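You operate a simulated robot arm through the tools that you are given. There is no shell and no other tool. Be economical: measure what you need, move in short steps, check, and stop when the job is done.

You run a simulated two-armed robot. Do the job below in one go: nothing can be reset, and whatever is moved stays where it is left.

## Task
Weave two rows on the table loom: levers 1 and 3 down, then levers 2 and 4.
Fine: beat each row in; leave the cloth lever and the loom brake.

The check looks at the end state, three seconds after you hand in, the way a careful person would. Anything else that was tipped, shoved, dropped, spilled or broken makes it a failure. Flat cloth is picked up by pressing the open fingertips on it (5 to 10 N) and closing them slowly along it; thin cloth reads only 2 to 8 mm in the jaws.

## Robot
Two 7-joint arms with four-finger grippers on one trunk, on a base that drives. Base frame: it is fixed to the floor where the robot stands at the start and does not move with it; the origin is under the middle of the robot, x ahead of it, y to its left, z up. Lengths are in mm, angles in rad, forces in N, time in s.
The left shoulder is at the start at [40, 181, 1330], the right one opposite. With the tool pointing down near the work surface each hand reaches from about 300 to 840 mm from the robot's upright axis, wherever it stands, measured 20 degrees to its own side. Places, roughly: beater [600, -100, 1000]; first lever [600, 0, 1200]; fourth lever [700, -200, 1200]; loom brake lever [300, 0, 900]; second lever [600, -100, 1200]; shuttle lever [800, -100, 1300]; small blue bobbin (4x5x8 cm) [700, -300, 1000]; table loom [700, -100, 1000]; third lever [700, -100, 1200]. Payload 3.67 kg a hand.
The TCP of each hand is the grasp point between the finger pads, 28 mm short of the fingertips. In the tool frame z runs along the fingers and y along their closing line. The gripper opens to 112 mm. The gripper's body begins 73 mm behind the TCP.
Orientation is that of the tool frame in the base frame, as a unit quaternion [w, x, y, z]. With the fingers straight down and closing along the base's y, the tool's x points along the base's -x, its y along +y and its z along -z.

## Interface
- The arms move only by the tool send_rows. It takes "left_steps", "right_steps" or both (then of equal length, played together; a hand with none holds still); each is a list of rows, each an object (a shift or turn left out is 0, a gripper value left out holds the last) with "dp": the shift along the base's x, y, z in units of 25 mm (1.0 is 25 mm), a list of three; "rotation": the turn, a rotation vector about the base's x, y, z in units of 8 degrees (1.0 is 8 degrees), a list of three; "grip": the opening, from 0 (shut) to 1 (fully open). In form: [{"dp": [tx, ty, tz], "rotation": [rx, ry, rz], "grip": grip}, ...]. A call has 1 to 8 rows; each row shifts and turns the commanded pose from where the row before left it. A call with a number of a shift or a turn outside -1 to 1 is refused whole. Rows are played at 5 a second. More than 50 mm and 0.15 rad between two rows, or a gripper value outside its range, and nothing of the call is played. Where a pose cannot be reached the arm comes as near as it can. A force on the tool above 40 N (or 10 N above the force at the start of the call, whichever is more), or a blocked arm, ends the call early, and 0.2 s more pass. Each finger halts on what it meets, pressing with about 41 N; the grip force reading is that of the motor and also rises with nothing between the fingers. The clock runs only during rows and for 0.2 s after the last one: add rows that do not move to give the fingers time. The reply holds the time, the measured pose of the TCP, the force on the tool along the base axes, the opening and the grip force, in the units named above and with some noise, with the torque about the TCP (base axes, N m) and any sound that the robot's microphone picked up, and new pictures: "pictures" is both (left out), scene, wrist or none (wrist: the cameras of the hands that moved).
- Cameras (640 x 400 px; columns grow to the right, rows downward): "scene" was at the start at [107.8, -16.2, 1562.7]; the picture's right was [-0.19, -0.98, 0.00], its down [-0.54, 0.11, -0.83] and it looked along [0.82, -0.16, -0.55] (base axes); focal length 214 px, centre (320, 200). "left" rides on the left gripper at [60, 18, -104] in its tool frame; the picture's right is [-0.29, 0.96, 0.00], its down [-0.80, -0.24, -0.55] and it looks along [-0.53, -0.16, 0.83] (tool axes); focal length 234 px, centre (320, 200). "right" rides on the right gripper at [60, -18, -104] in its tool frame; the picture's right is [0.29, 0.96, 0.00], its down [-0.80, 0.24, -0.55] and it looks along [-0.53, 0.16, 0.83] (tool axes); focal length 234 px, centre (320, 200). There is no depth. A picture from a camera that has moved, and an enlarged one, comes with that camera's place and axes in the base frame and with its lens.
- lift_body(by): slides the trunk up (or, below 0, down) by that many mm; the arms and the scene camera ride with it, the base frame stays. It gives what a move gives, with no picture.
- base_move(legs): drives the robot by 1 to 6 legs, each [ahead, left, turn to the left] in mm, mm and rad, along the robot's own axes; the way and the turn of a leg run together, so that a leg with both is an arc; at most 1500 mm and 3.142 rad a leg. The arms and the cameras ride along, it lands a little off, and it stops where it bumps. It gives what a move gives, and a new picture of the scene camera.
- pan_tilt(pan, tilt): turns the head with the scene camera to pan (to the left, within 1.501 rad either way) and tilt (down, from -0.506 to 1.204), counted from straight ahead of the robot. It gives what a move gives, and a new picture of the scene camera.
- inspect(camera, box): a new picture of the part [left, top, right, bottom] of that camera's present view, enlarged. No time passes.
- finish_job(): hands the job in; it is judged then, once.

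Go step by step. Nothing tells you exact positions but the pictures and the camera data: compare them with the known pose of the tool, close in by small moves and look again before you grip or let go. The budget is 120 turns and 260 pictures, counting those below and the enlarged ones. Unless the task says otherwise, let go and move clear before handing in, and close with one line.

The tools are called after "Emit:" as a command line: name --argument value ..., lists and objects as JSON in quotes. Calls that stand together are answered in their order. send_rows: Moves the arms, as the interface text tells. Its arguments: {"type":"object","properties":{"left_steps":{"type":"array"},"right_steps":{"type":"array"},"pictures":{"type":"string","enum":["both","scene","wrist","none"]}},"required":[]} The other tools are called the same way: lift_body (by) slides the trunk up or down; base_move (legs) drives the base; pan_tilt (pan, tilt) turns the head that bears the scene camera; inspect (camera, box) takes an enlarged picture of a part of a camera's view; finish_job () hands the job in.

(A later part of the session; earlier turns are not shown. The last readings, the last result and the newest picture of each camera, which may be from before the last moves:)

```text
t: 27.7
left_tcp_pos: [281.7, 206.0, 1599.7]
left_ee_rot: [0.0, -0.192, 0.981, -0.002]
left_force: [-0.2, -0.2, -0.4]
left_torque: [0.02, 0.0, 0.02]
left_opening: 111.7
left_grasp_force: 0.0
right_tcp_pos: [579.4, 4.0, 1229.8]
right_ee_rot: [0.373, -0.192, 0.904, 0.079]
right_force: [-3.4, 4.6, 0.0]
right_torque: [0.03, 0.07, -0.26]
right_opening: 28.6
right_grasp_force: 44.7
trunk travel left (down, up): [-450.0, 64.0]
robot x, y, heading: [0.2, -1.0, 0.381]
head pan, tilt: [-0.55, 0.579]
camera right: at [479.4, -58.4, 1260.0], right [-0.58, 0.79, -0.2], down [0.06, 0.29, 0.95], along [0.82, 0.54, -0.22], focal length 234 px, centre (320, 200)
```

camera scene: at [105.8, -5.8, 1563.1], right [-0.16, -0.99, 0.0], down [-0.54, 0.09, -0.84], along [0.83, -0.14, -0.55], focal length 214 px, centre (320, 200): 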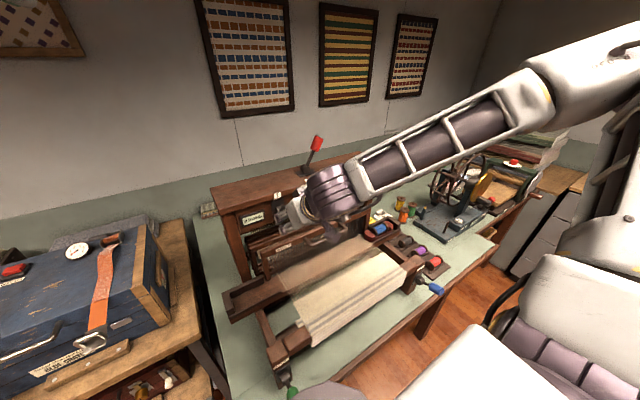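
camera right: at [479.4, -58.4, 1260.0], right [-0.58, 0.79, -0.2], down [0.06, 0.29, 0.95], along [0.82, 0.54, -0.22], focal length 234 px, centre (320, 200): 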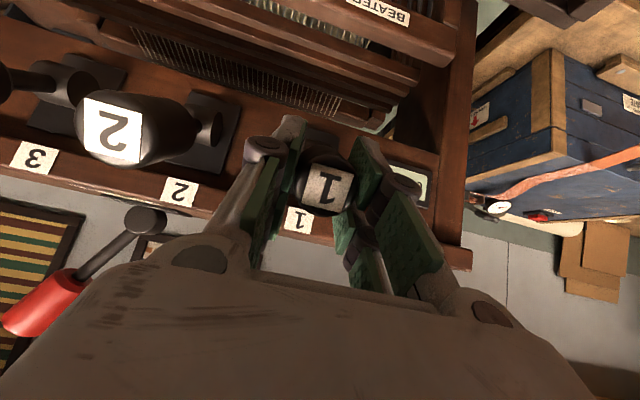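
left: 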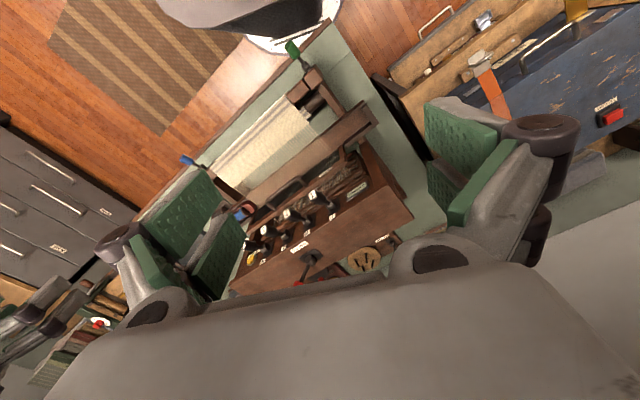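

Emit:
send_rows --right_steps '[{"dp": [-0.08, -0.03, -0.3]}, {"dp": [-0.08, -0.03, -0.3]}, {"dp": [0, 0, -0.3]}, {"dp": [0, 0, -0.3]}, {"dp": [0, 0, -0.3]}, {"dp": [0, 0, -0.3]}, {"dp": [0.08, 0.03, -0.3]}, {"dp": [0.08, 0.03, -0.3]}]' --pictures "none"

Emit:
send_rows --right_steps '[{"dp": [0.12, 0.05, -0.25]}, {"dp": [0.15, 0.06, -0.25]}, {}]' --pictures "wrist"

```text
t: 29.5
left_tcp_pos: [280.3, 207.7, 1601.8]
left_ee_rot: [0.0, -0.191, 0.982, -0.001]
left_force: [0.0, -0.3, -0.2]
left_torque: [0.0, 0.03, 0.02]
left_opening: 111.8
left_grasp_force: 0.1
right_tcp_pos: [575.7, 2.5, 1169.4]
right_ee_rot: [0.373, -0.192, 0.904, 0.079]
right_force: [-13.8, 0.2, 14.8]
right_torque: [0.55, -0.93, -1.02]
right_opening: 28.6
right_grasp_force: 44.7
trunk travel left (down, up): [-450.0, 64.0]
robot x, y, heading: [0.1, -3.9, 0.387]
head pan, tilt: [-0.55, 0.579]
```

```text
t: 30.3
left_tcp_pos: [277.9, 206.3, 1601.2]
left_ee_rot: [0.001, -0.192, 0.981, -0.002]
left_force: [0.2, -0.5, -0.4]
left_torque: [-0.01, 0.03, 0.01]
left_opening: 111.8
left_grasp_force: 0.0
right_tcp_pos: [581.3, 4.8, 1157.4]
right_ee_rot: [0.372, -0.191, 0.905, 0.078]
right_force: [-17.5, 3.3, 8.1]
right_torque: [0.56, -0.69, -0.7]
right_opening: 28.5
right_grasp_force: 45.1
trunk travel left (down, up): [-450.0, 64.0]
robot x, y, heading: [-3.7, -3.0, 0.385]
head pan, tilt: [-0.55, 0.579]
camera right: at [482.0, -57.4, 1188.0], right [-0.58, 0.79, -0.2], down [0.06, 0.29, 0.95], along [0.82, 0.54, -0.22], focal length 234 px, centre (320, 200)
```

right: 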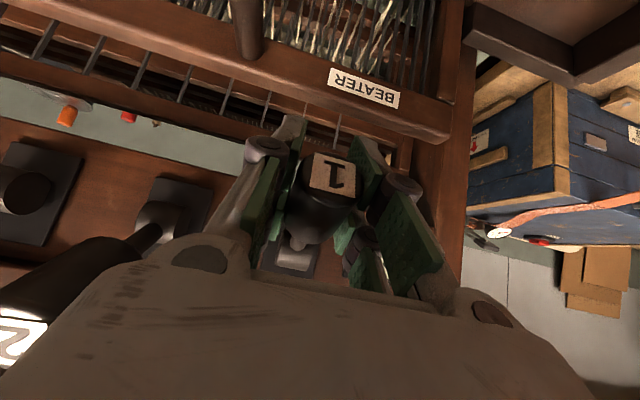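

Emit:
send_rows --right_steps '[{"dp": [-0.1, -0.05, -0.25]}, {"dp": [0, 0, -0.25]}, {"dp": [0, 0, -0.25]}, {}]' --pictures "wrist"

```text
t: 31.3
left_tcp_pos: [282.9, 208.1, 1599.3]
left_ee_rot: [-0.001, -0.192, 0.981, -0.001]
left_force: [-0.3, -0.5, -0.4]
left_torque: [-0.03, -0.05, 0.01]
left_opening: 111.9
left_grasp_force: 0.0
right_tcp_pos: [584.8, 7.0, 1137.4]
right_ee_rot: [0.374, -0.193, 0.904, 0.079]
right_force: [9.9, 13.1, 16.8]
right_torque: [-0.02, 0.13, -0.14]
right_opening: 30.9
right_grasp_force: 44.9
trunk travel left (down, up): [-450.0, 64.0]
robot x, y, heading: [-1.2, 1.4, 0.391]
head pan, tilt: [-0.55, 0.579]
camera right: at [485.3, -56.0, 1169.2], right [-0.57, 0.79, -0.21], down [0.06, 0.29, 0.95], along [0.82, 0.54, -0.22], focal length 234 px, centre (320, 200)
```

right: 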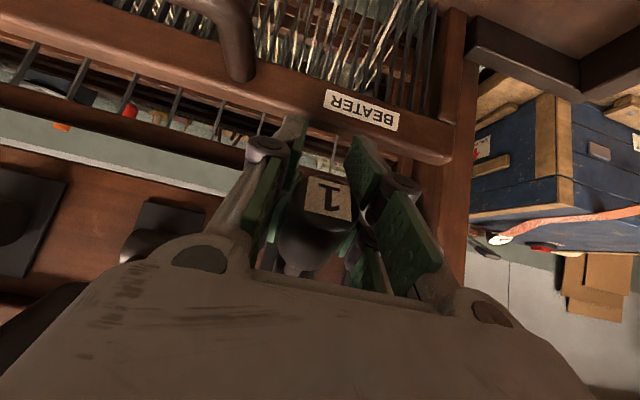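

Emit:
send_rows --right_steps '[{"dp": [0.05, 0.05, -0.1]}, {}, {"grip": 0.3}, {"grip": 0.35}, {}]' --pictures "wrist"

```text
t: 32.5
left_tcp_pos: [283.4, 206.0, 1600.4]
left_ee_rot: [0.0, -0.191, 0.982, -0.001]
left_force: [0.1, 0.1, 0.9]
left_torque: [0.03, -0.02, -0.01]
left_opening: 112.1
left_grasp_force: 0.1
right_tcp_pos: [585.6, 6.2, 1134.6]
right_ee_rot: [0.373, -0.191, 0.904, 0.079]
right_force: [0.4, -0.6, -0.3]
right_torque: [-0.02, -0.01, 0.02]
right_opening: 39.3
right_grasp_force: 0.0
trunk travel left (down, up): [-450.0, 64.0]
robot x, y, heading: [0.5, 4.1, 0.385]
head pan, tilt: [-0.55, 0.579]
camera right: at [485.2, -56.6, 1166.5], right [-0.57, 0.79, -0.2], down [0.06, 0.29, 0.95], along [0.82, 0.54, -0.22], focal length 234 px, centre (320, 200)
```

right: 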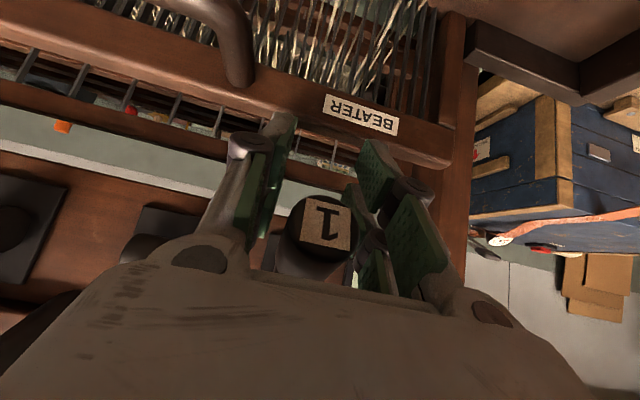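

Lever 1 now stays down on its own. I open wider and back out, then check.

Emit:
send_rows --right_steps '[{"grip": 0.55}, {"dp": [-0.6, -0.26, 0]}, {"dp": [-0.6, -0.26, 0.2]}, {"dp": [-0.6, -0.26, 0.4]}, {"dp": [-0.2, -0.1, 1]}, {"dp": [0, 0, 1]}, {"dp": [0, 0, 1]}, {"dp": [0, 0, 1]}]' --pictures "both"

Emit:
inspect --camera "scene" --box '[220, 130, 380, 230]'

```text
t: 34.3
left_tcp_pos: [282.4, 205.5, 1600.6]
left_ee_rot: [0.001, -0.191, 0.982, -0.001]
left_force: [0.4, -0.2, -0.9]
left_torque: [-0.01, -0.02, 0.02]
left_opening: 111.8
left_grasp_force: 0.1
right_tcp_pos: [534.5, -16.6, 1250.7]
right_ee_rot: [0.374, -0.192, 0.904, 0.079]
right_force: [0.2, -0.1, -0.4]
right_torque: [0.01, -0.03, 0.0]
right_opening: 61.7
right_grasp_force: 0.0
trunk travel left (down, up): [-450.0, 64.0]
robot x, y, heading: [-0.3, 2.0, 0.389]
head pan, tilt: [-0.55, 0.579]
camera scene: at [105.4, -6.3, 1563.1], right [-0.16, -0.99, 0.0], down [-0.54, 0.09, -0.84], along [0.83, -0.14, -0.55], focal length 214 px, centre (320, 200)
camera right: at [435.7, -79.8, 1283.4], right [-0.57, 0.79, -0.2], down [0.06, 0.29, 0.95], along [0.82, 0.54, -0.22], focal length 234 px, centre (320, 200)
```

scene: 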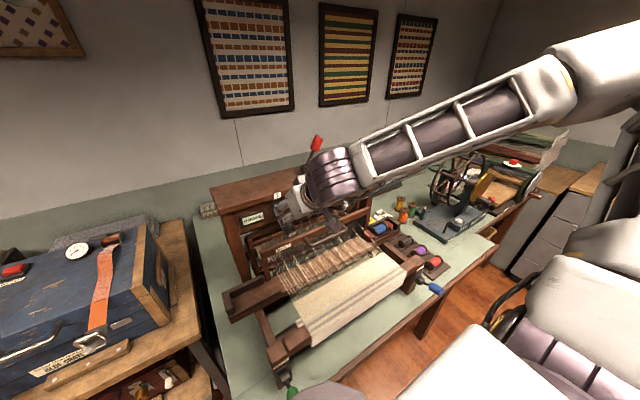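
right: 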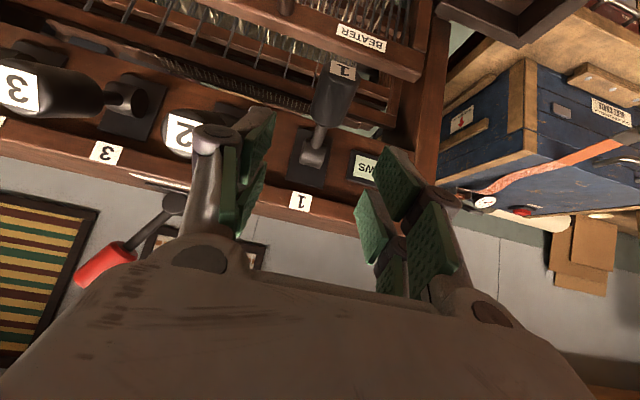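

```text
4.00 times, centred on (300, 180) of scene
camera zoom: at [105.4, -6.3, 1563.1], right [-0.16, -0.99, 0.0], down [-0.54, 0.09, -0.84], along [0.83, -0.14, -0.55], focal length 858 px, centre (400, 280)
```

zoom: 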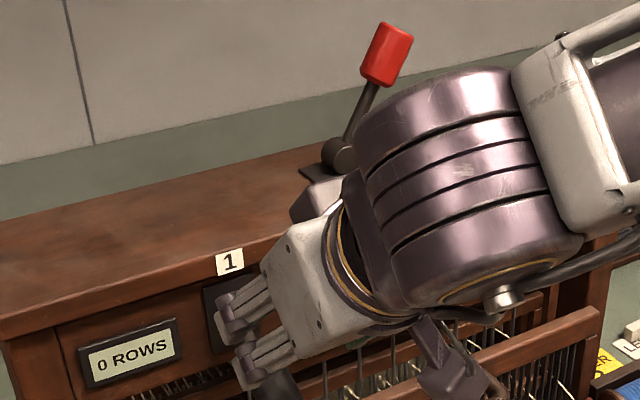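

Lever 1 is latched down and the shed has lifted. Now I go up and sideways to lever 3.

Emit:
send_rows --right_steps '[{"dp": [0, 0, 0.9]}, {"dp": [0, 0, 0.9]}, {"dp": [0.45, -1, 0]}, {"dp": [0.45, -1, 0]}, {"dp": [0.45, -1, 0]}, {"dp": [0.45, -1, 0]}, {"dp": [0.45, -1, 0]}, {"dp": [0.45, -1, 0]}]' --pictures "none"

Emit:
send_rows --right_steps '[{"dp": [0.15, 0, -0.5]}, {"dp": [0, 0, -0.5]}, {}]' --pictures "both"

```text
t: 36.1
left_tcp_pos: [282.6, 206.1, 1600.5]
left_ee_rot: [0.001, -0.192, 0.981, -0.001]
left_force: [-0.9, -0.6, 0.7]
left_torque: [0.02, -0.01, 0.02]
left_opening: 112.1
left_grasp_force: 0.0
right_tcp_pos: [601.0, -165.8, 1296.0]
right_ee_rot: [0.374, -0.192, 0.904, 0.08]
right_force: [-0.7, 0.1, -0.4]
right_torque: [0.0, 0.01, 0.05]
right_opening: 61.5
right_grasp_force: 0.1
trunk travel left (down, up): [-450.0, 64.0]
robot x, y, heading: [-2.8, 1.5, 0.382]
head pan, tilt: [-0.55, 0.579]
```

```text
t: 36.9
left_tcp_pos: [282.2, 206.1, 1600.0]
left_ee_rot: [-0.001, -0.192, 0.981, -0.001]
left_force: [0.7, -0.3, -0.3]
left_torque: [-0.01, 0.02, 0.0]
left_opening: 111.6
left_grasp_force: 0.1
right_tcp_pos: [605.4, -167.0, 1271.8]
right_ee_rot: [0.374, -0.191, 0.904, 0.079]
right_force: [-0.3, 0.6, 0.4]
right_torque: [-0.05, -0.01, -0.02]
right_opening: 61.6
right_grasp_force: 0.0
trunk travel left (down, up): [-450.0, 64.0]
robot x, y, heading: [-1.7, -2.8, 0.387]
head pan, tilt: [-0.55, 0.579]
camera scene: at [106.0, -6.0, 1563.0], right [-0.16, -0.99, 0.0], down [-0.54, 0.09, -0.84], along [0.83, -0.14, -0.55], focal length 214 px, centre (320, 200)
camera right: at [504.8, -228.9, 1302.8], right [-0.57, 0.79, -0.2], down [0.06, 0.29, 0.95], along [0.82, 0.54, -0.22], focal length 234 px, centre (320, 200)
```

scene: 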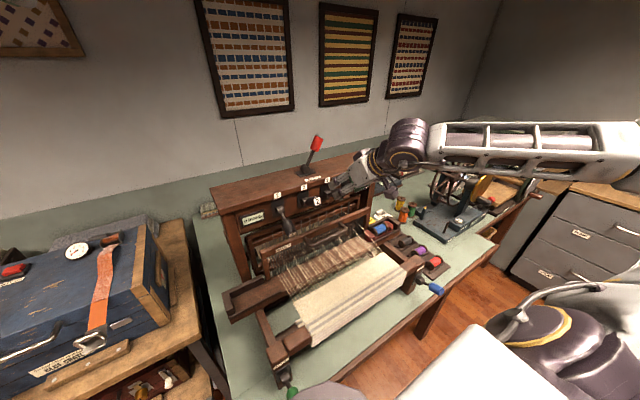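
right: 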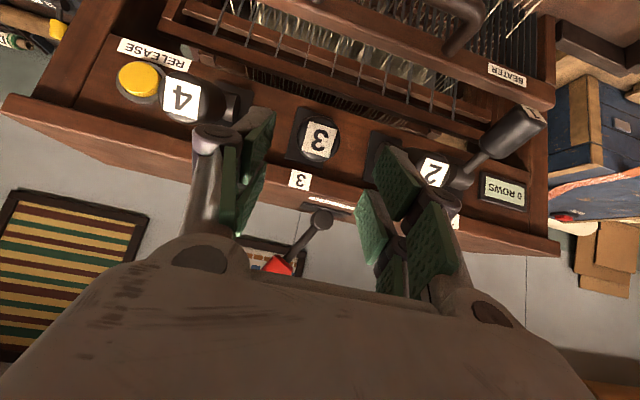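

Knob 3 sits between the fingers exactly as knob 1 did. Same approach, grip and pull.

Emit:
send_rows --right_steps '[{"dp": [0.39, 0.17, -0.42]}, {"dp": [0.39, 0.17, -0.42]}, {"dp": [0.39, 0.17, -0.42]}, {"dp": [0.39, 0.17, -0.42]}, {"grip": 0.35}, {"grip": 0.2}, {"grip": 0.2}]' --pictures "wrist"

Emit:
send_rows --right_steps '[{"dp": [-0.08, -0.03, -0.3]}, {"dp": [-0.08, -0.03, -0.3]}, {"dp": [0, 0, -0.3]}, {"dp": [0, 0, -0.3]}, {"dp": [0, 0, -0.3]}, {"dp": [0, 0, -0.3]}, {"dp": [0, 0, -0.3]}, {"dp": [0.05, 0.02, -0.3]}]' --pictures "none"

Emit:
send_rows --right_steps '[{"dp": [0.06, 0.03, -0.25]}, {"dp": [0.06, 0.03, -0.25]}, {"dp": [0.06, 0.03, -0.25]}, {"dp": [0.06, 0.03, -0.25]}, {}]' --pictures "wrist"

```text
t: 38.5
left_tcp_pos: [283.9, 203.9, 1599.7]
left_ee_rot: [0.0, -0.192, 0.981, 0.0]
left_force: [-0.3, -0.4, -0.1]
left_torque: [0.02, 0.0, 0.02]
left_opening: 111.8
left_grasp_force: 0.0
right_tcp_pos: [646.4, -151.3, 1228.5]
right_ee_rot: [0.373, -0.191, 0.904, 0.079]
right_force: [6.2, -7.9, 1.1]
right_torque: [0.03, -0.19, -0.13]
right_opening: 28.3
right_grasp_force: 45.1
trunk travel left (down, up): [-450.0, 64.0]
robot x, y, heading: [0.2, 0.1, 0.387]
head pan, tilt: [-0.55, 0.579]
camera right: at [546.1, -214.4, 1259.1], right [-0.57, 0.79, -0.2], down [0.06, 0.29, 0.95], along [0.82, 0.53, -0.22], focal length 234 px, centre (320, 200)
```

right: 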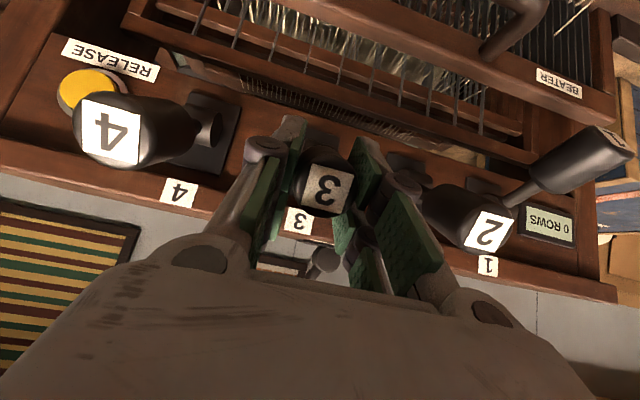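

```text
t: 40.3
left_tcp_pos: [283.8, 202.4, 1600.0]
left_ee_rot: [0.001, -0.192, 0.981, 0.0]
left_force: [-0.4, 0.4, -0.3]
left_torque: [0.0, 0.01, 0.0]
left_opening: 111.9
left_grasp_force: 0.1
right_tcp_pos: [642.7, -153.5, 1167.4]
right_ee_rot: [0.373, -0.191, 0.905, 0.079]
right_force: [3.4, -13.8, 5.0]
right_torque: [0.16, -0.13, -0.22]
right_opening: 30.5
right_grasp_force: 7.8
trunk travel left (down, up): [-450.0, 64.0]
robot x, y, heading: [-1.2, -4.2, 0.387]
head pan, tilt: [-0.55, 0.579]
```

```text
t: 41.5
left_tcp_pos: [283.9, 202.6, 1600.8]
left_ee_rot: [0.0, -0.192, 0.981, 0.0]
left_force: [-0.6, -0.4, 0.0]
left_torque: [0.05, 0.03, 0.0]
left_opening: 111.7
left_grasp_force: 0.1
right_tcp_pos: [648.7, -150.0, 1144.5]
right_ee_rot: [0.374, -0.19, 0.904, 0.079]
right_force: [8.0, -14.6, 4.3]
right_torque: [0.35, 0.03, -0.16]
right_opening: 31.3
right_grasp_force: 8.3
trunk travel left (down, up): [-450.0, 64.0]
robot x, y, heading: [0.5, -1.8, 0.389]
head pan, tilt: [-0.55, 0.579]
camera right: at [548.3, -212.0, 1174.9], right [-0.57, 0.79, -0.2], down [0.06, 0.29, 0.96], along [0.82, 0.54, -0.22], focal length 234 px, centre (320, 200)
```

right: 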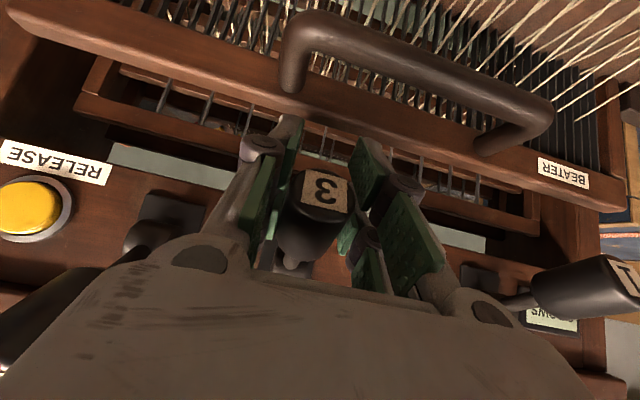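

Lever 3 followed. Another 10 mm, then open and check.

Emit:
send_rows --right_steps '[{"dp": [0.06, 0.03, -0.25]}, {"dp": [0.03, 0.02, -0.2]}, {}, {"grip": 0.32}, {"grip": 0.36}, {}]' --pictures "wrist"

```text
t: 42.9
left_tcp_pos: [282.7, 206.0, 1600.0]
left_ee_rot: [0.001, -0.192, 0.981, 0.0]
left_force: [0.1, -0.3, 0.3]
left_torque: [-0.01, 0.0, -0.02]
left_opening: 111.9
left_grasp_force: 0.1
right_tcp_pos: [649.8, -146.6, 1132.8]
right_ee_rot: [0.373, -0.191, 0.905, 0.078]
right_force: [0.2, 0.0, 0.0]
right_torque: [0.01, -0.02, 0.01]
right_opening: 40.4
right_grasp_force: 0.1
trunk travel left (down, up): [-450.0, 64.0]
robot x, y, heading: [-1.5, 1.5, 0.39]
head pan, tilt: [-0.55, 0.579]
camera right: at [550.5, -208.6, 1164.4], right [-0.58, 0.79, -0.2], down [0.06, 0.29, 0.95], along [0.82, 0.54, -0.22], focal length 234 px, centre (320, 200)
```

right: 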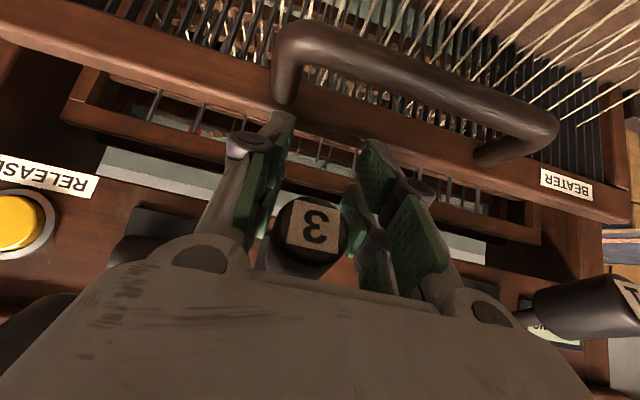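

Lever 3 holds. I retract along the finger axis and up, then view the shed.

Emit:
send_rows --right_steps '[{"grip": 0.55}, {"dp": [-0.5, -0.22, 0.5]}, {"dp": [-0.6, -0.26, 0.6]}, {"dp": [-0.6, -0.26, 0.7]}, {"dp": [-0.2, -0.1, 1]}, {"dp": [0, 0, 1]}, {"dp": [0, 0, 1]}, {"dp": [0, 0, 1]}]' --pictures "none"

Emit:
send_rows --right_steps '[{"dp": [0, -0.5, 1]}, {"dp": [0, -0.5, 1]}, {"dp": [0, -0.5, 1], "grip": 0}, {}]' --pictures "both"

Emit:
inspect --camera "scene" --box '[210, 130, 410, 255]'

```text
t: 44.7
left_tcp_pos: [282.4, 205.1, 1600.9]
left_ee_rot: [0.0, -0.192, 0.981, 0.0]
left_force: [0.2, -0.1, -0.1]
left_torque: [-0.01, -0.03, 0.04]
left_opening: 112.1
left_grasp_force: 0.1
right_tcp_pos: [602.7, -167.8, 1277.3]
right_ee_rot: [0.374, -0.191, 0.904, 0.078]
right_force: [0.2, 0.2, 0.0]
right_torque: [0.0, 0.02, 0.02]
right_opening: 61.7
right_grasp_force: 0.0
trunk travel left (down, up): [-450.0, 64.0]
robot x, y, heading: [0.5, 0.2, 0.388]
head pan, tilt: [-0.55, 0.579]
```

```text
t: 45.7
left_tcp_pos: [282.7, 205.3, 1600.1]
left_ee_rot: [0.001, -0.193, 0.981, -0.001]
left_force: [0.9, -0.9, -0.1]
left_torque: [0.01, 0.02, 0.0]
left_opening: 112.0
left_grasp_force: 0.0
right_tcp_pos: [601.7, -205.8, 1353.9]
right_ee_rot: [0.373, -0.192, 0.904, 0.08]
right_force: [-0.8, 0.3, -0.4]
right_torque: [0.0, -0.02, -0.01]
right_opening: 0.0
right_grasp_force: 21.6
trunk travel left (down, up): [-450.0, 64.0]
robot x, y, heading: [-1.0, 1.1, 0.38]
head pan, tilt: [-0.55, 0.579]
camera scene: at [106.3, -6.1, 1563.0], right [-0.16, -0.99, 0.0], down [-0.54, 0.09, -0.84], along [0.83, -0.14, -0.55], focal length 214 px, centre (320, 200)
camera right: at [502.4, -268.1, 1385.0], right [-0.57, 0.79, -0.2], down [0.06, 0.29, 0.95], along [0.82, 0.54, -0.22], focal length 234 px, centre (320, 200)
```

scene: 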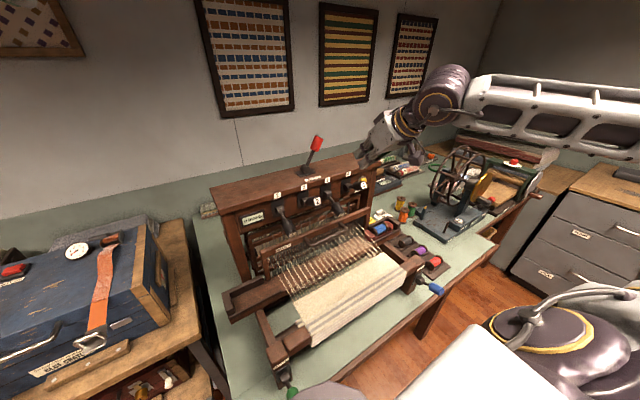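
right: 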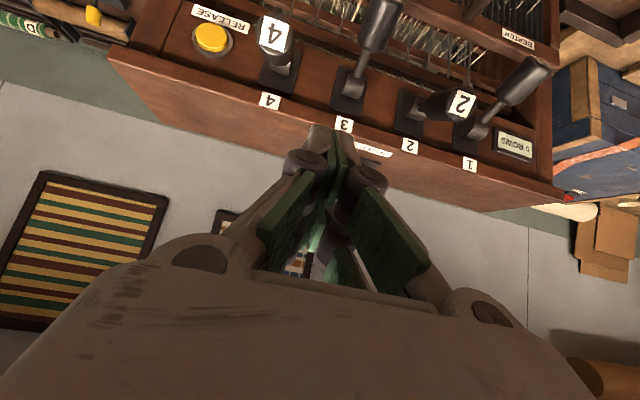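

```text
3.20 times, centred on (310, 192) of scene
camera zoom: at [106.3, -6.1, 1563.0], right [-0.16, -0.99, 0.0], down [-0.54, 0.09, -0.84], along [0.83, -0.14, -0.55], focal length 686 px, centre (352, 224)
```

zoom: 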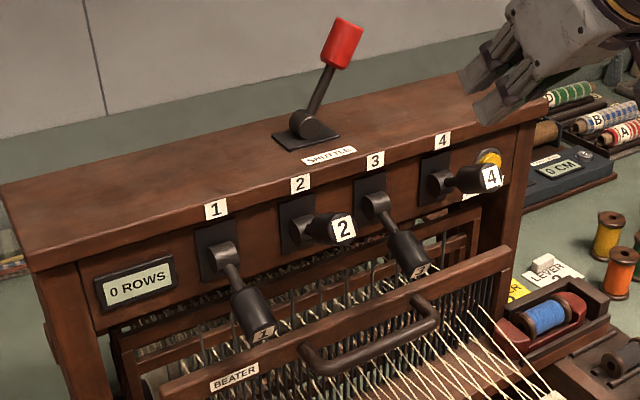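

Levers 1 and 3 are both latched and the shed is open. Now the shuttle lever: its knob is at about [769,-106,1340], leaning right over a boss near [738,-64,1268]. I bring the closed fingers in on its right side.

Emit:
send_rows --right_steps '[{"dp": [0.4, -0.9, 0.2]}, {"dp": [0.9, 0.39, 0]}, {"dp": [0.9, 0.39, 0]}, {"dp": [0.9, 0.39, 0]}, {"dp": [0.9, 0.39, 0]}, {"dp": [0.9, 0.39, 0]}, {"dp": [0.9, 0.39, 0]}, {}]' --pictures "both"

```text
t: 47.5
left_tcp_pos: [281.6, 205.0, 1600.9]
left_ee_rot: [0.001, -0.192, 0.981, 0.0]
left_force: [-0.3, -0.1, -0.2]
left_torque: [0.03, -0.02, -0.01]
left_opening: 111.8
left_grasp_force: 0.0
right_tcp_pos: [747.3, -166.7, 1360.0]
right_ee_rot: [0.373, -0.192, 0.904, 0.079]
right_force: [-0.4, 0.0, 0.4]
right_torque: [-0.02, -0.03, -0.01]
right_opening: 0.2
right_grasp_force: 35.3
trunk travel left (down, up): [-450.0, 64.0]
robot x, y, heading: [-1.6, 0.2, 0.388]
head pan, tilt: [-0.55, 0.579]
camera scene: at [104.0, -6.8, 1563.2], right [-0.16, -0.99, 0.0], down [-0.54, 0.09, -0.84], along [0.83, -0.14, -0.55], focal length 214 px, centre (320, 200)
camera right: at [646.6, -229.7, 1390.3], right [-0.57, 0.79, -0.2], down [0.06, 0.29, 0.96], along [0.82, 0.54, -0.21], focal length 234 px, centre (320, 200)
```

scene: 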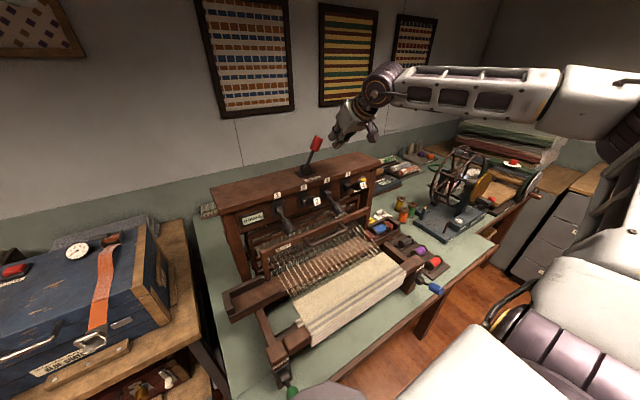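
right: 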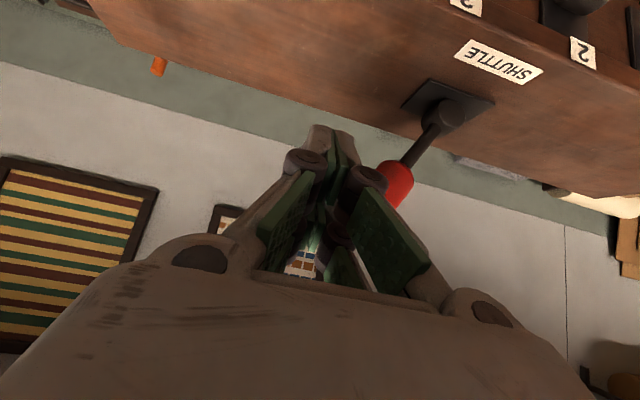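

The finger is right of the knob and slightly short of it. I move in 35 mm and down, then sweep left.

Emit:
send_rows --right_steps '[{"dp": [0.65, 0.28, -0.2]}, {"dp": [0.65, 0.28, -0.4]}, {"dp": [0, 0, -0.3]}, {}]' --pictures "wrist"

Emit:
inspect --camera "scene" --box '[260, 80, 420, 180]'

```text
t: 48.5
left_tcp_pos: [283.4, 205.7, 1600.0]
left_ee_rot: [0.0, -0.193, 0.981, -0.001]
left_force: [0.2, 0.6, -0.8]
left_torque: [-0.03, 0.03, -0.01]
left_opening: 112.3
left_grasp_force: 0.0
right_tcp_pos: [781.5, -154.5, 1335.7]
right_ee_rot: [0.373, -0.191, 0.905, 0.078]
right_force: [-0.6, -0.2, -0.2]
right_torque: [-0.01, 0.02, 0.0]
right_opening: 0.0
right_grasp_force: 35.7
trunk travel left (down, up): [-450.0, 64.0]
robot x, y, heading: [-1.7, 2.2, 0.385]
head pan, tilt: [-0.55, 0.579]
camera right: at [680.8, -217.0, 1366.4], right [-0.57, 0.79, -0.2], down [0.06, 0.29, 0.95], along [0.82, 0.54, -0.22], focal length 234 px, centre (320, 200)
```

right: 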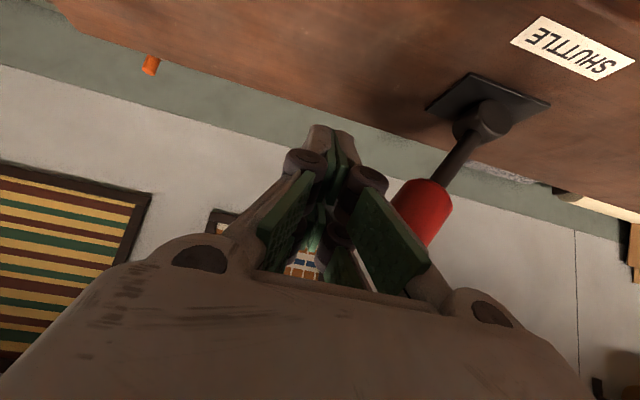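

```text
4.00 times, centred on (340, 130) of scene
camera zoom: at [106.6, -6.2, 1563.0], right [-0.16, -0.99, 0.0], down [-0.54, 0.09, -0.84], along [0.83, -0.14, -0.55], focal length 858 px, centre (240, 480)
```

zoom: 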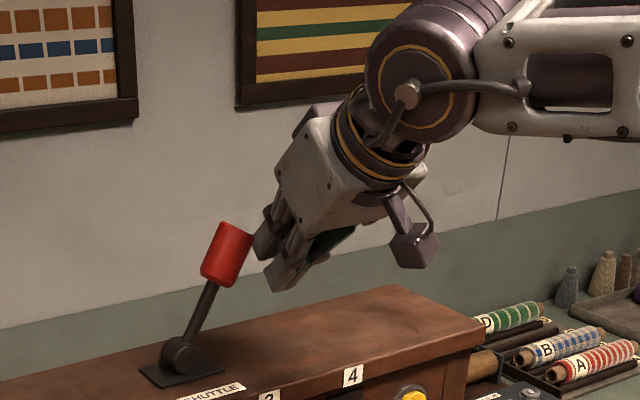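

Aligned in depth with the knob. Sweeping left in steps.

Emit:
send_rows --right_steps '[{"dp": [-0.2, 0.46, 0]}, {"dp": [-0.2, 0.46, 0]}, {"dp": [-0.2, 0.46, 0]}, {"dp": [-0.2, 0.46, 0]}, {"dp": [-0.2, 0.46, 0]}, {"dp": [-0.2, 0.46, 0]}, {}]' --pictures "wrist"

```text
t: 50.1
left_tcp_pos: [283.2, 206.0, 1601.3]
left_ee_rot: [0.001, -0.192, 0.981, -0.002]
left_force: [0.3, -0.5, 0.8]
left_torque: [0.01, -0.04, -0.02]
left_opening: 111.7
left_grasp_force: 0.0
right_tcp_pos: [750.5, -86.0, 1333.4]
right_ee_rot: [0.373, -0.192, 0.905, 0.079]
right_force: [-0.2, -0.5, 0.0]
right_torque: [0.02, -0.02, -0.01]
right_opening: 0.0
right_grasp_force: 35.5
trunk travel left (down, up): [-450.0, 64.0]
robot x, y, heading: [-2.9, -1.0, 0.385]
head pan, tilt: [-0.55, 0.579]
camera right: at [650.5, -148.5, 1365.7], right [-0.57, 0.79, -0.2], down [0.06, 0.29, 0.95], along [0.82, 0.54, -0.22], focal length 234 px, centre (320, 200)
```

right: 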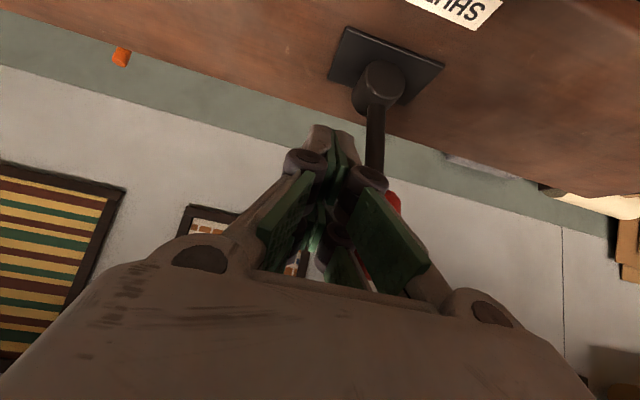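

Force is near zero and the lever is swinging left with the finger. Continuing to its end.

Emit:
send_rows --right_steps '[{"dp": [-0.2, 0.46, 0]}, {"dp": [-0.2, 0.46, 0]}, {"dp": [-0.2, 0.46, 0]}, {"dp": [-0.12, 0.28, 0]}, {}]' --pictures "wrist"

Emit:
inspect --camera "scene" --box '[210, 80, 410, 205]'

```text
t: 51.2
left_tcp_pos: [284.7, 201.8, 1601.5]
left_ee_rot: [0.0, -0.19, 0.982, -0.001]
left_force: [0.4, 0.7, -0.4]
left_torque: [-0.09, -0.03, -0.03]
left_opening: 112.2
left_grasp_force: 0.0
right_tcp_pos: [737.5, -57.4, 1336.5]
right_ee_rot: [0.375, -0.184, 0.906, 0.07]
right_force: [6.8, -27.1, 2.0]
right_torque: [-0.84, -0.23, 0.01]
right_opening: 0.0
right_grasp_force: 35.5
trunk travel left (down, up): [-450.0, 64.0]
robot x, y, heading: [-1.2, -2.2, 0.382]
head pan, tilt: [-0.55, 0.579]
stopped in row 5 (right hand): the force on the tool passed its limit at 43 N (the readings are from after the stop); the commanded pose is now the measured one
camera right: at [636.1, -118.4, 1367.7], right [-0.56, 0.8, -0.21], down [0.06, 0.3, 0.95], along [0.83, 0.52, -0.22], focal length 234 px, centre (320, 200)
```

right: 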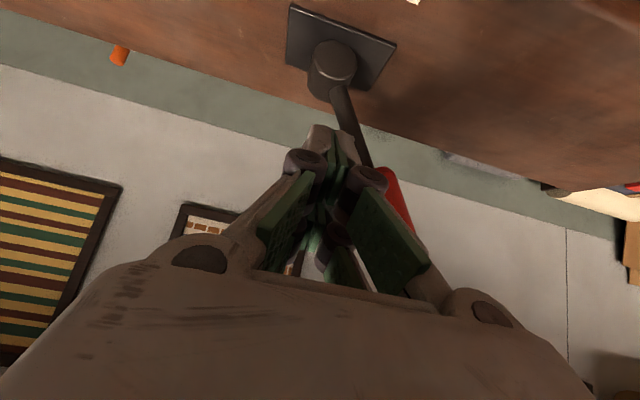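

```text
3.20 times, centred on (310, 142) of scene
camera zoom: at [106.1, -8.8, 1562.9], right [-0.17, -0.99, 0.0], down [-0.54, 0.09, -0.84], along [0.82, -0.14, -0.55], focal length 686 px, centre (352, 384)
```

zoom: 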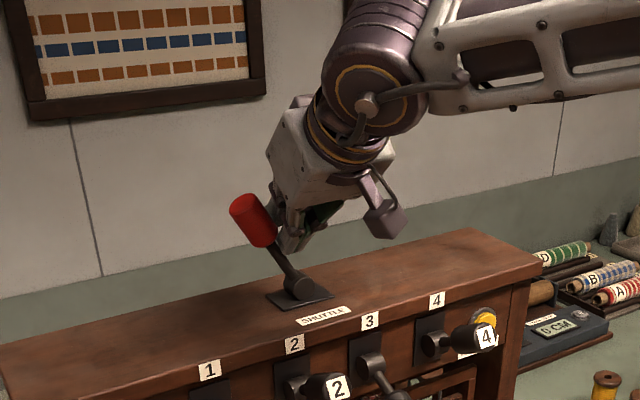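

The lever is over to the left stop. I back off and see whether the shuttle crossed.

Emit:
send_rows --right_steps '[{"dp": [0.2, -0.46, 0]}, {"dp": [0.4, -0.9, 0.3]}, {"dp": [0.4, -0.9, 0.4]}, {"dp": [-0.8, -0.35, 0.4]}, {"dp": [-0.9, -0.39, 0]}, {"dp": [-0.9, -0.39, 0]}, {"dp": [-0.9, -0.39, 0]}, {"dp": [-0.9, -0.39, 0]}]' --pictures "scene"

Emit:
inspect --camera "scene" --box '[200, 130, 440, 280]'

```text
t: 53.0
left_tcp_pos: [281.9, 202.9, 1599.6]
left_ee_rot: [0.002, -0.19, 0.982, -0.001]
left_force: [-0.1, -1.1, 0.8]
left_torque: [0.0, -0.07, 0.0]
left_opening: 112.1
left_grasp_force: 0.0
right_tcp_pos: [650.3, -155.8, 1365.5]
right_ee_rot: [0.375, -0.188, 0.905, 0.075]
right_force: [0.0, 0.2, 0.2]
right_torque: [-0.02, -0.01, 0.0]
right_opening: 0.0
right_grasp_force: 35.9
trunk travel left (down, up): [-450.0, 64.0]
robot x, y, heading: [-3.1, 0.3, 0.386]
head pan, tilt: [-0.55, 0.579]
camera scene: at [105.2, -7.9, 1563.1], right [-0.17, -0.99, 0.0], down [-0.54, 0.09, -0.84], along [0.83, -0.14, -0.55], focal length 214 px, centre (320, 200)
```

scene: 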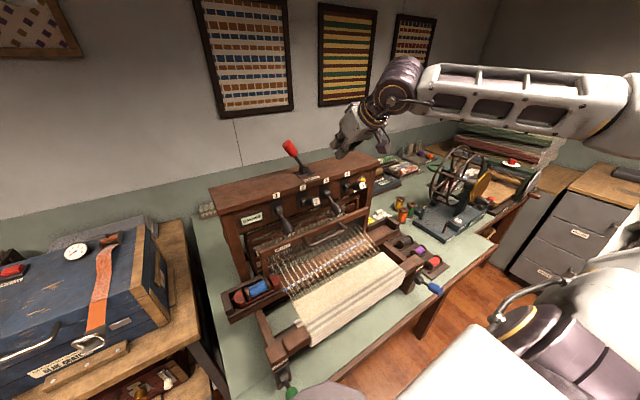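

```text
2.67 times, centred on (320, 205) of scene
camera zoom: at [105.2, -7.9, 1563.1], right [-0.17, -0.99, 0.0], down [-0.54, 0.09, -0.84], along [0.83, -0.14, -0.55], focal length 572 px, centre (320, 187)
```

zoom: 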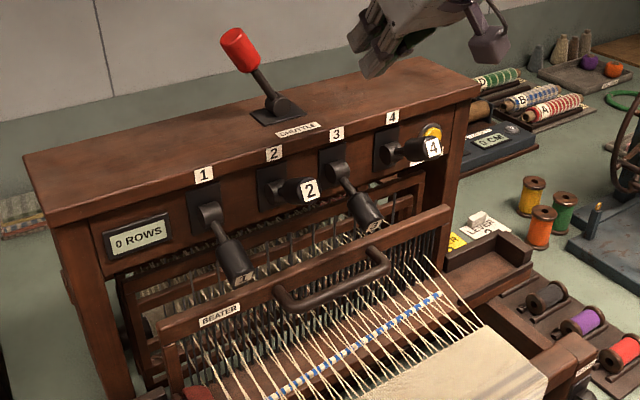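

The shuttle crossed and a blue pick lies in the shed. Next is the beat: the handle bar is at about [626,-112,1069]. I'll roll the hand 90° so the fingers can close over and under the bar, away from the loom first.

Emit:
send_rows --right_steps '[{"dp": [-0.6, -0.26, 0], "rotation": [0.65, 0.28, -0.707]}, {"dp": [-0.6, -0.26, 0], "rotation": [0.65, 0.28, -0.707]}, {"dp": [-0.6, -0.26, 0], "rotation": [0.65, 0.28, -0.707]}, {"dp": [-0.6, -0.26, 0], "rotation": [0.65, 0.28, -0.707]}, {"dp": [-0.6, -0.26, 0], "rotation": [0.65, 0.28, -0.707]}, {"dp": [-0.6, -0.26, 0], "rotation": [0.65, 0.28, -0.707]}, {"rotation": [0.65, 0.28, -0.707]}, {"rotation": [0.65, 0.28, -0.707]}]' --pictures "none"

Emit:
send_rows --right_steps '[{"rotation": [0.65, 0.28, -0.707], "grip": 0.4}, {"rotation": [0.65, 0.28, -0.707]}, {"rotation": [0.65, 0.28, -0.707]}, {"rotation": [0.16, 0.07, -0.18]}, {}]' --pictures "both"

```text
t: 54.8
left_tcp_pos: [284.3, 204.6, 1598.9]
left_ee_rot: [0.0, -0.19, 0.982, -0.001]
left_force: [-0.4, -0.5, 0.1]
left_torque: [0.0, -0.01, 0.0]
left_opening: 112.1
left_grasp_force: 0.1
right_tcp_pos: [560.7, -194.8, 1364.0]
right_ee_rot: [0.276, 0.322, 0.867, 0.263]
right_force: [-0.1, 0.2, -0.2]
right_torque: [0.01, 0.02, 0.0]
right_opening: 0.0
right_grasp_force: 36.2
trunk travel left (down, up): [-450.0, 64.0]
robot x, y, heading: [-1.1, -3.2, 0.378]
head pan, tilt: [-0.55, 0.579]
```

```text
t: 56.0
left_tcp_pos: [284.5, 205.1, 1599.9]
left_ee_rot: [0.0, -0.19, 0.982, -0.002]
left_force: [-0.1, 1.2, 0.1]
left_torque: [0.03, -0.01, 0.0]
left_opening: 112.2
left_grasp_force: 0.1
right_tcp_pos: [561.6, -193.7, 1364.6]
right_ee_rot: [0.21, 0.507, 0.773, 0.319]
right_force: [0.8, 0.2, -0.2]
right_torque: [0.01, -0.01, 0.0]
right_opening: 45.0
right_grasp_force: 0.1
trunk travel left (down, up): [-450.0, 64.0]
robot x, y, heading: [-2.4, 1.2, 0.383]
head pan, tilt: [-0.55, 0.579]
camera scene: at [106.5, -7.4, 1563.0], right [-0.17, -0.99, 0.0], down [-0.54, 0.09, -0.84], along [0.83, -0.14, -0.55], focal length 214 px, centre (320, 200)
camera right: at [456.7, -172.3, 1424.9], right [0.51, 0.53, 0.67], down [0.11, -0.82, 0.56], along [0.85, -0.21, -0.48], focal length 234 px, centre (320, 200)
```

scene: 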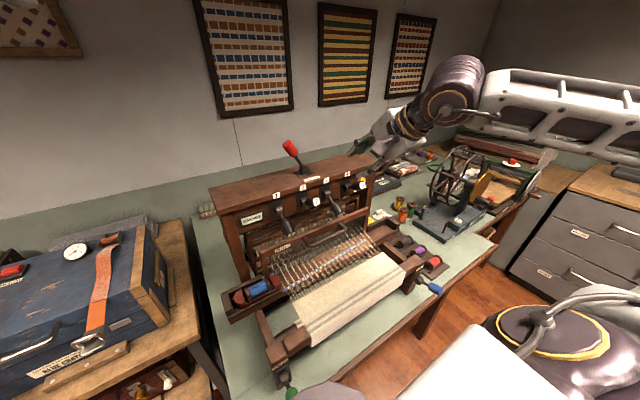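
right: 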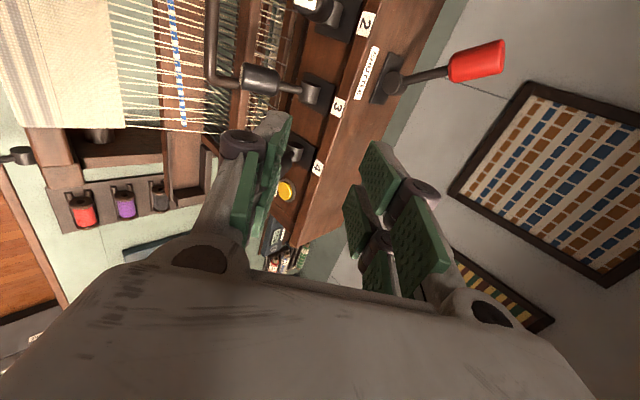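

Rolled as wanted. I move to in front of the handle and descend.

Emit:
send_rows --right_steps '[{"dp": [-0.3, 0.9, 0]}, {"dp": [-0.3, 0.9, 0]}, {"dp": [-0.2, 0.9, 0]}, {"dp": [0, 0, -1]}, {"dp": [0, 0, -1]}, {"dp": [0, 0, -1]}, {"dp": [0, 0, -1]}, {"dp": [0, 0, -1]}]' --pictures "none"

Emit:
send_rows --right_steps '[{"dp": [0, 0, -1]}, {"dp": [0, 0, -1]}, {"dp": [0, 0, -1]}, {"dp": [0, 0, -0.6]}, {}]' --pictures "both"

Emit:
inspect --camera "scene" --box '[200, 130, 440, 280]'

```text
t: 57.8
left_tcp_pos: [285.3, 203.6, 1600.0]
left_ee_rot: [-0.001, -0.191, 0.982, 0.0]
left_force: [0.5, 1.0, 0.1]
left_torque: [-0.02, 0.0, -0.01]
left_opening: 112.1
left_grasp_force: 0.0
right_tcp_pos: [562.2, -125.8, 1248.4]
right_ee_rot: [0.21, 0.507, 0.773, 0.317]
right_force: [-0.3, -0.4, 0.3]
right_torque: [-0.01, -0.03, 0.04]
right_opening: 45.3
right_grasp_force: 0.0
right hand out of reach, approached as far as the arm can: row 6, 7, 8
trunk travel left (down, up): [-450.0, 64.0]
robot x, y, heading: [0.4, -1.3, 0.383]
head pan, tilt: [-0.55, 0.579]
```

```text
t: 59.0
left_tcp_pos: [283.9, 203.8, 1599.9]
left_ee_rot: [0.001, -0.191, 0.982, -0.001]
left_force: [-0.3, 0.8, 0.5]
left_torque: [0.01, 0.0, 0.01]
left_opening: 112.1
left_grasp_force: 0.0
right_tcp_pos: [570.3, -124.2, 1158.0]
right_ee_rot: [0.211, 0.507, 0.773, 0.317]
right_force: [0.1, -0.3, 0.1]
right_torque: [0.0, -0.01, 0.02]
right_opening: 45.3
right_grasp_force: 0.3
right hand out of reach, approached as far as the arm can: row 1, 2
trunk travel left (down, up): [-450.0, 64.0]
robot x, y, heading: [4.4, -3.2, 0.386]
head pan, tilt: [-0.55, 0.579]
camera scene: at [106.1, -7.2, 1563.1], right [-0.17, -0.99, 0.0], down [-0.54, 0.09, -0.84], along [0.83, -0.14, -0.55], focal length 214 px, centre (320, 200)
camera right: at [467.5, -102.4, 1219.0], right [0.51, 0.54, 0.67], down [0.11, -0.82, 0.56], along [0.85, -0.21, -0.48], focal length 234 px, centre (320, 200)
```

scene: 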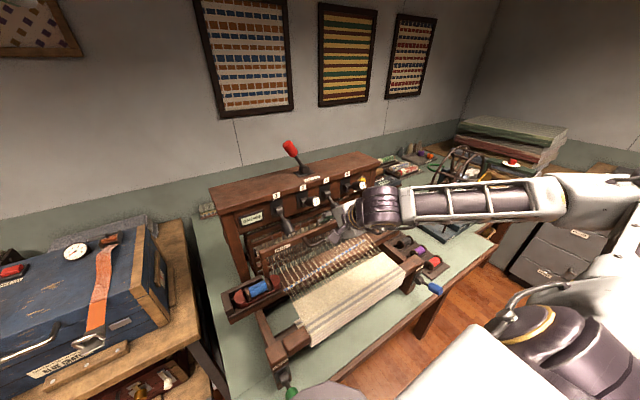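
right: 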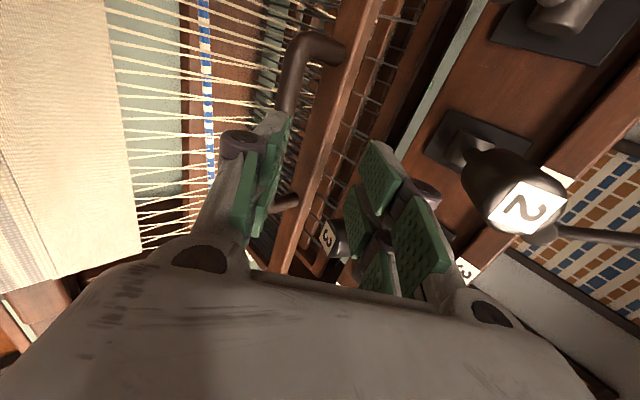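

```text
2.67 times, centred on (320, 205) of scene
camera zoom: at [106.1, -7.2, 1563.1], right [-0.17, -0.99, 0.0], down [-0.54, 0.09, -0.84], along [0.83, -0.14, -0.55], focal length 572 px, centre (320, 187)
```

zoom: 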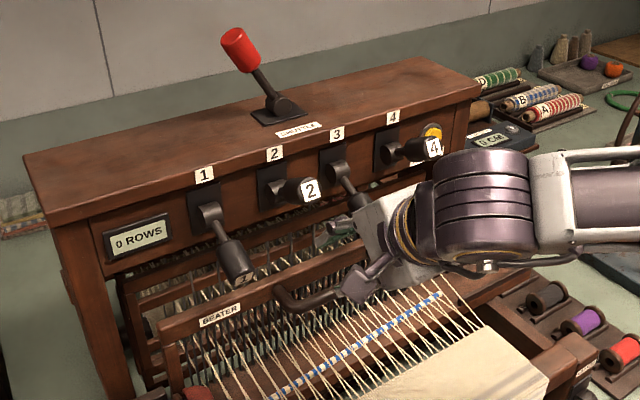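

The arm is close to its inner limit here and the beat pulls further toward the robot, so I drive the base back 100 mm first.

Emit:
base_move --legs '[[-100, 0, 0]]'

```text
t: 60.2
left_tcp_pos: [196.5, 169.6, 1599.8]
left_ee_rot: [-0.002, -0.19, 0.982, -0.002]
left_force: [0.3, 0.2, 0.0]
left_torque: [0.0, 0.0, -0.01]
left_opening: 112.0
left_grasp_force: 0.1
right_tcp_pos: [484.2, -161.0, 1157.6]
right_ee_rot: [0.21, 0.508, 0.773, 0.317]
right_force: [-0.2, 0.4, 0.0]
right_torque: [-0.03, 0.01, -0.03]
right_opening: 44.9
right_grasp_force: 0.1
trunk travel left (down, up): [-450.0, 64.0]
robot x, y, heading: [-90.6, -35.9, 0.38]
head pan, tilt: [-0.55, 0.579]
camera scene: at [19.0, -42.6, 1562.8], right [-0.17, -0.99, 0.0], down [-0.54, 0.09, -0.84], along [0.82, -0.14, -0.55], focal length 214 px, centre (320, 200)
```

scene: 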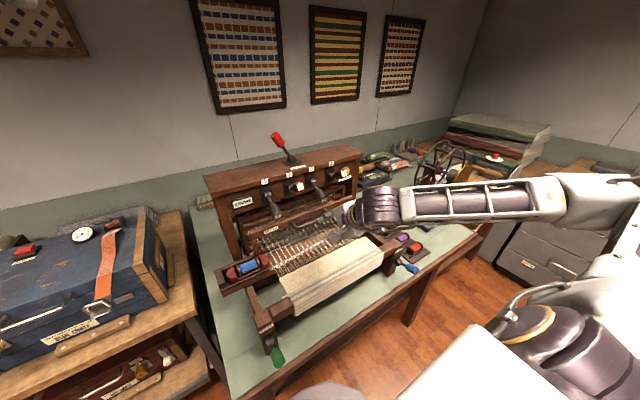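

Forward and down along the finger axis toward the bar, stopping short to look.

Emit:
send_rows --right_steps '[{"dp": [0.72, 0.32, 0]}, {"dp": [0.72, 0.32, 0]}, {"dp": [0.72, 0.32, 0]}, {"dp": [0.65, 0.28, -0.7]}, {"dp": [0.65, 0.28, -0.7]}, {}]' --pictures "both"

Emit:
inspect --camera "scene" --box '[220, 160, 420, 285]'

```text
t: 61.6
left_tcp_pos: [192.0, 167.2, 1600.3]
left_ee_rot: [0.0, -0.19, 0.982, -0.001]
left_force: [0.0, 0.0, -0.5]
left_torque: [-0.01, -0.02, -0.01]
left_opening: 112.0
left_grasp_force: 0.1
right_tcp_pos: [567.2, -122.8, 1123.4]
right_ee_rot: [0.211, 0.507, 0.773, 0.318]
right_force: [-1.2, 0.4, -0.4]
right_torque: [0.02, 0.02, -0.01]
right_opening: 44.9
right_grasp_force: 0.1
trunk travel left (down, up): [-450.0, 64.0]
robot x, y, heading: [-90.2, -37.7, 0.38]
head pan, tilt: [-0.55, 0.579]
camera scene: at [14.5, -44.3, 1563.2], right [-0.17, -0.99, 0.0], down [-0.54, 0.09, -0.84], along [0.83, -0.14, -0.55], focal length 214 px, centre (320, 200)
camera right: at [462.8, -100.7, 1183.5], right [0.51, 0.54, 0.67], down [0.11, -0.82, 0.56], along [0.85, -0.21, -0.48], focal length 234 px, centre (320, 200)
```

scene: 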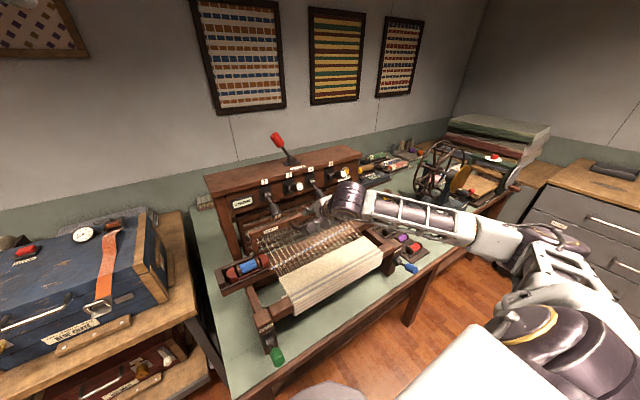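
right: 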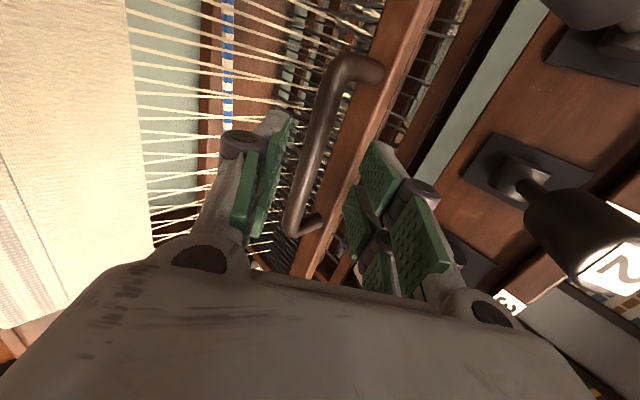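

```text
3.20 times, centred on (320, 222) of scene
camera zoom: at [14.5, -44.3, 1563.2], right [-0.17, -0.99, 0.0], down [-0.54, 0.09, -0.84], along [0.83, -0.14, -0.55], focal length 686 px, centre (320, 128)
```

zoom: 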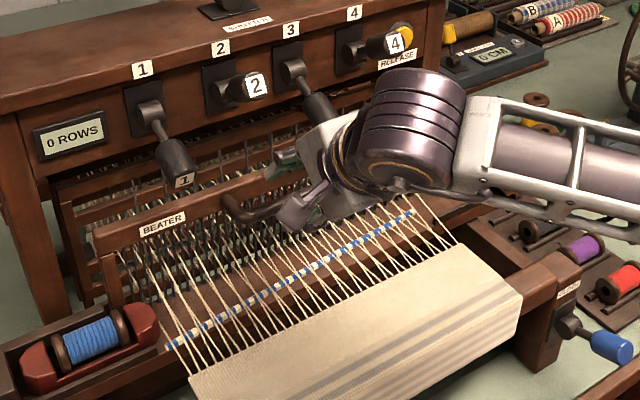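

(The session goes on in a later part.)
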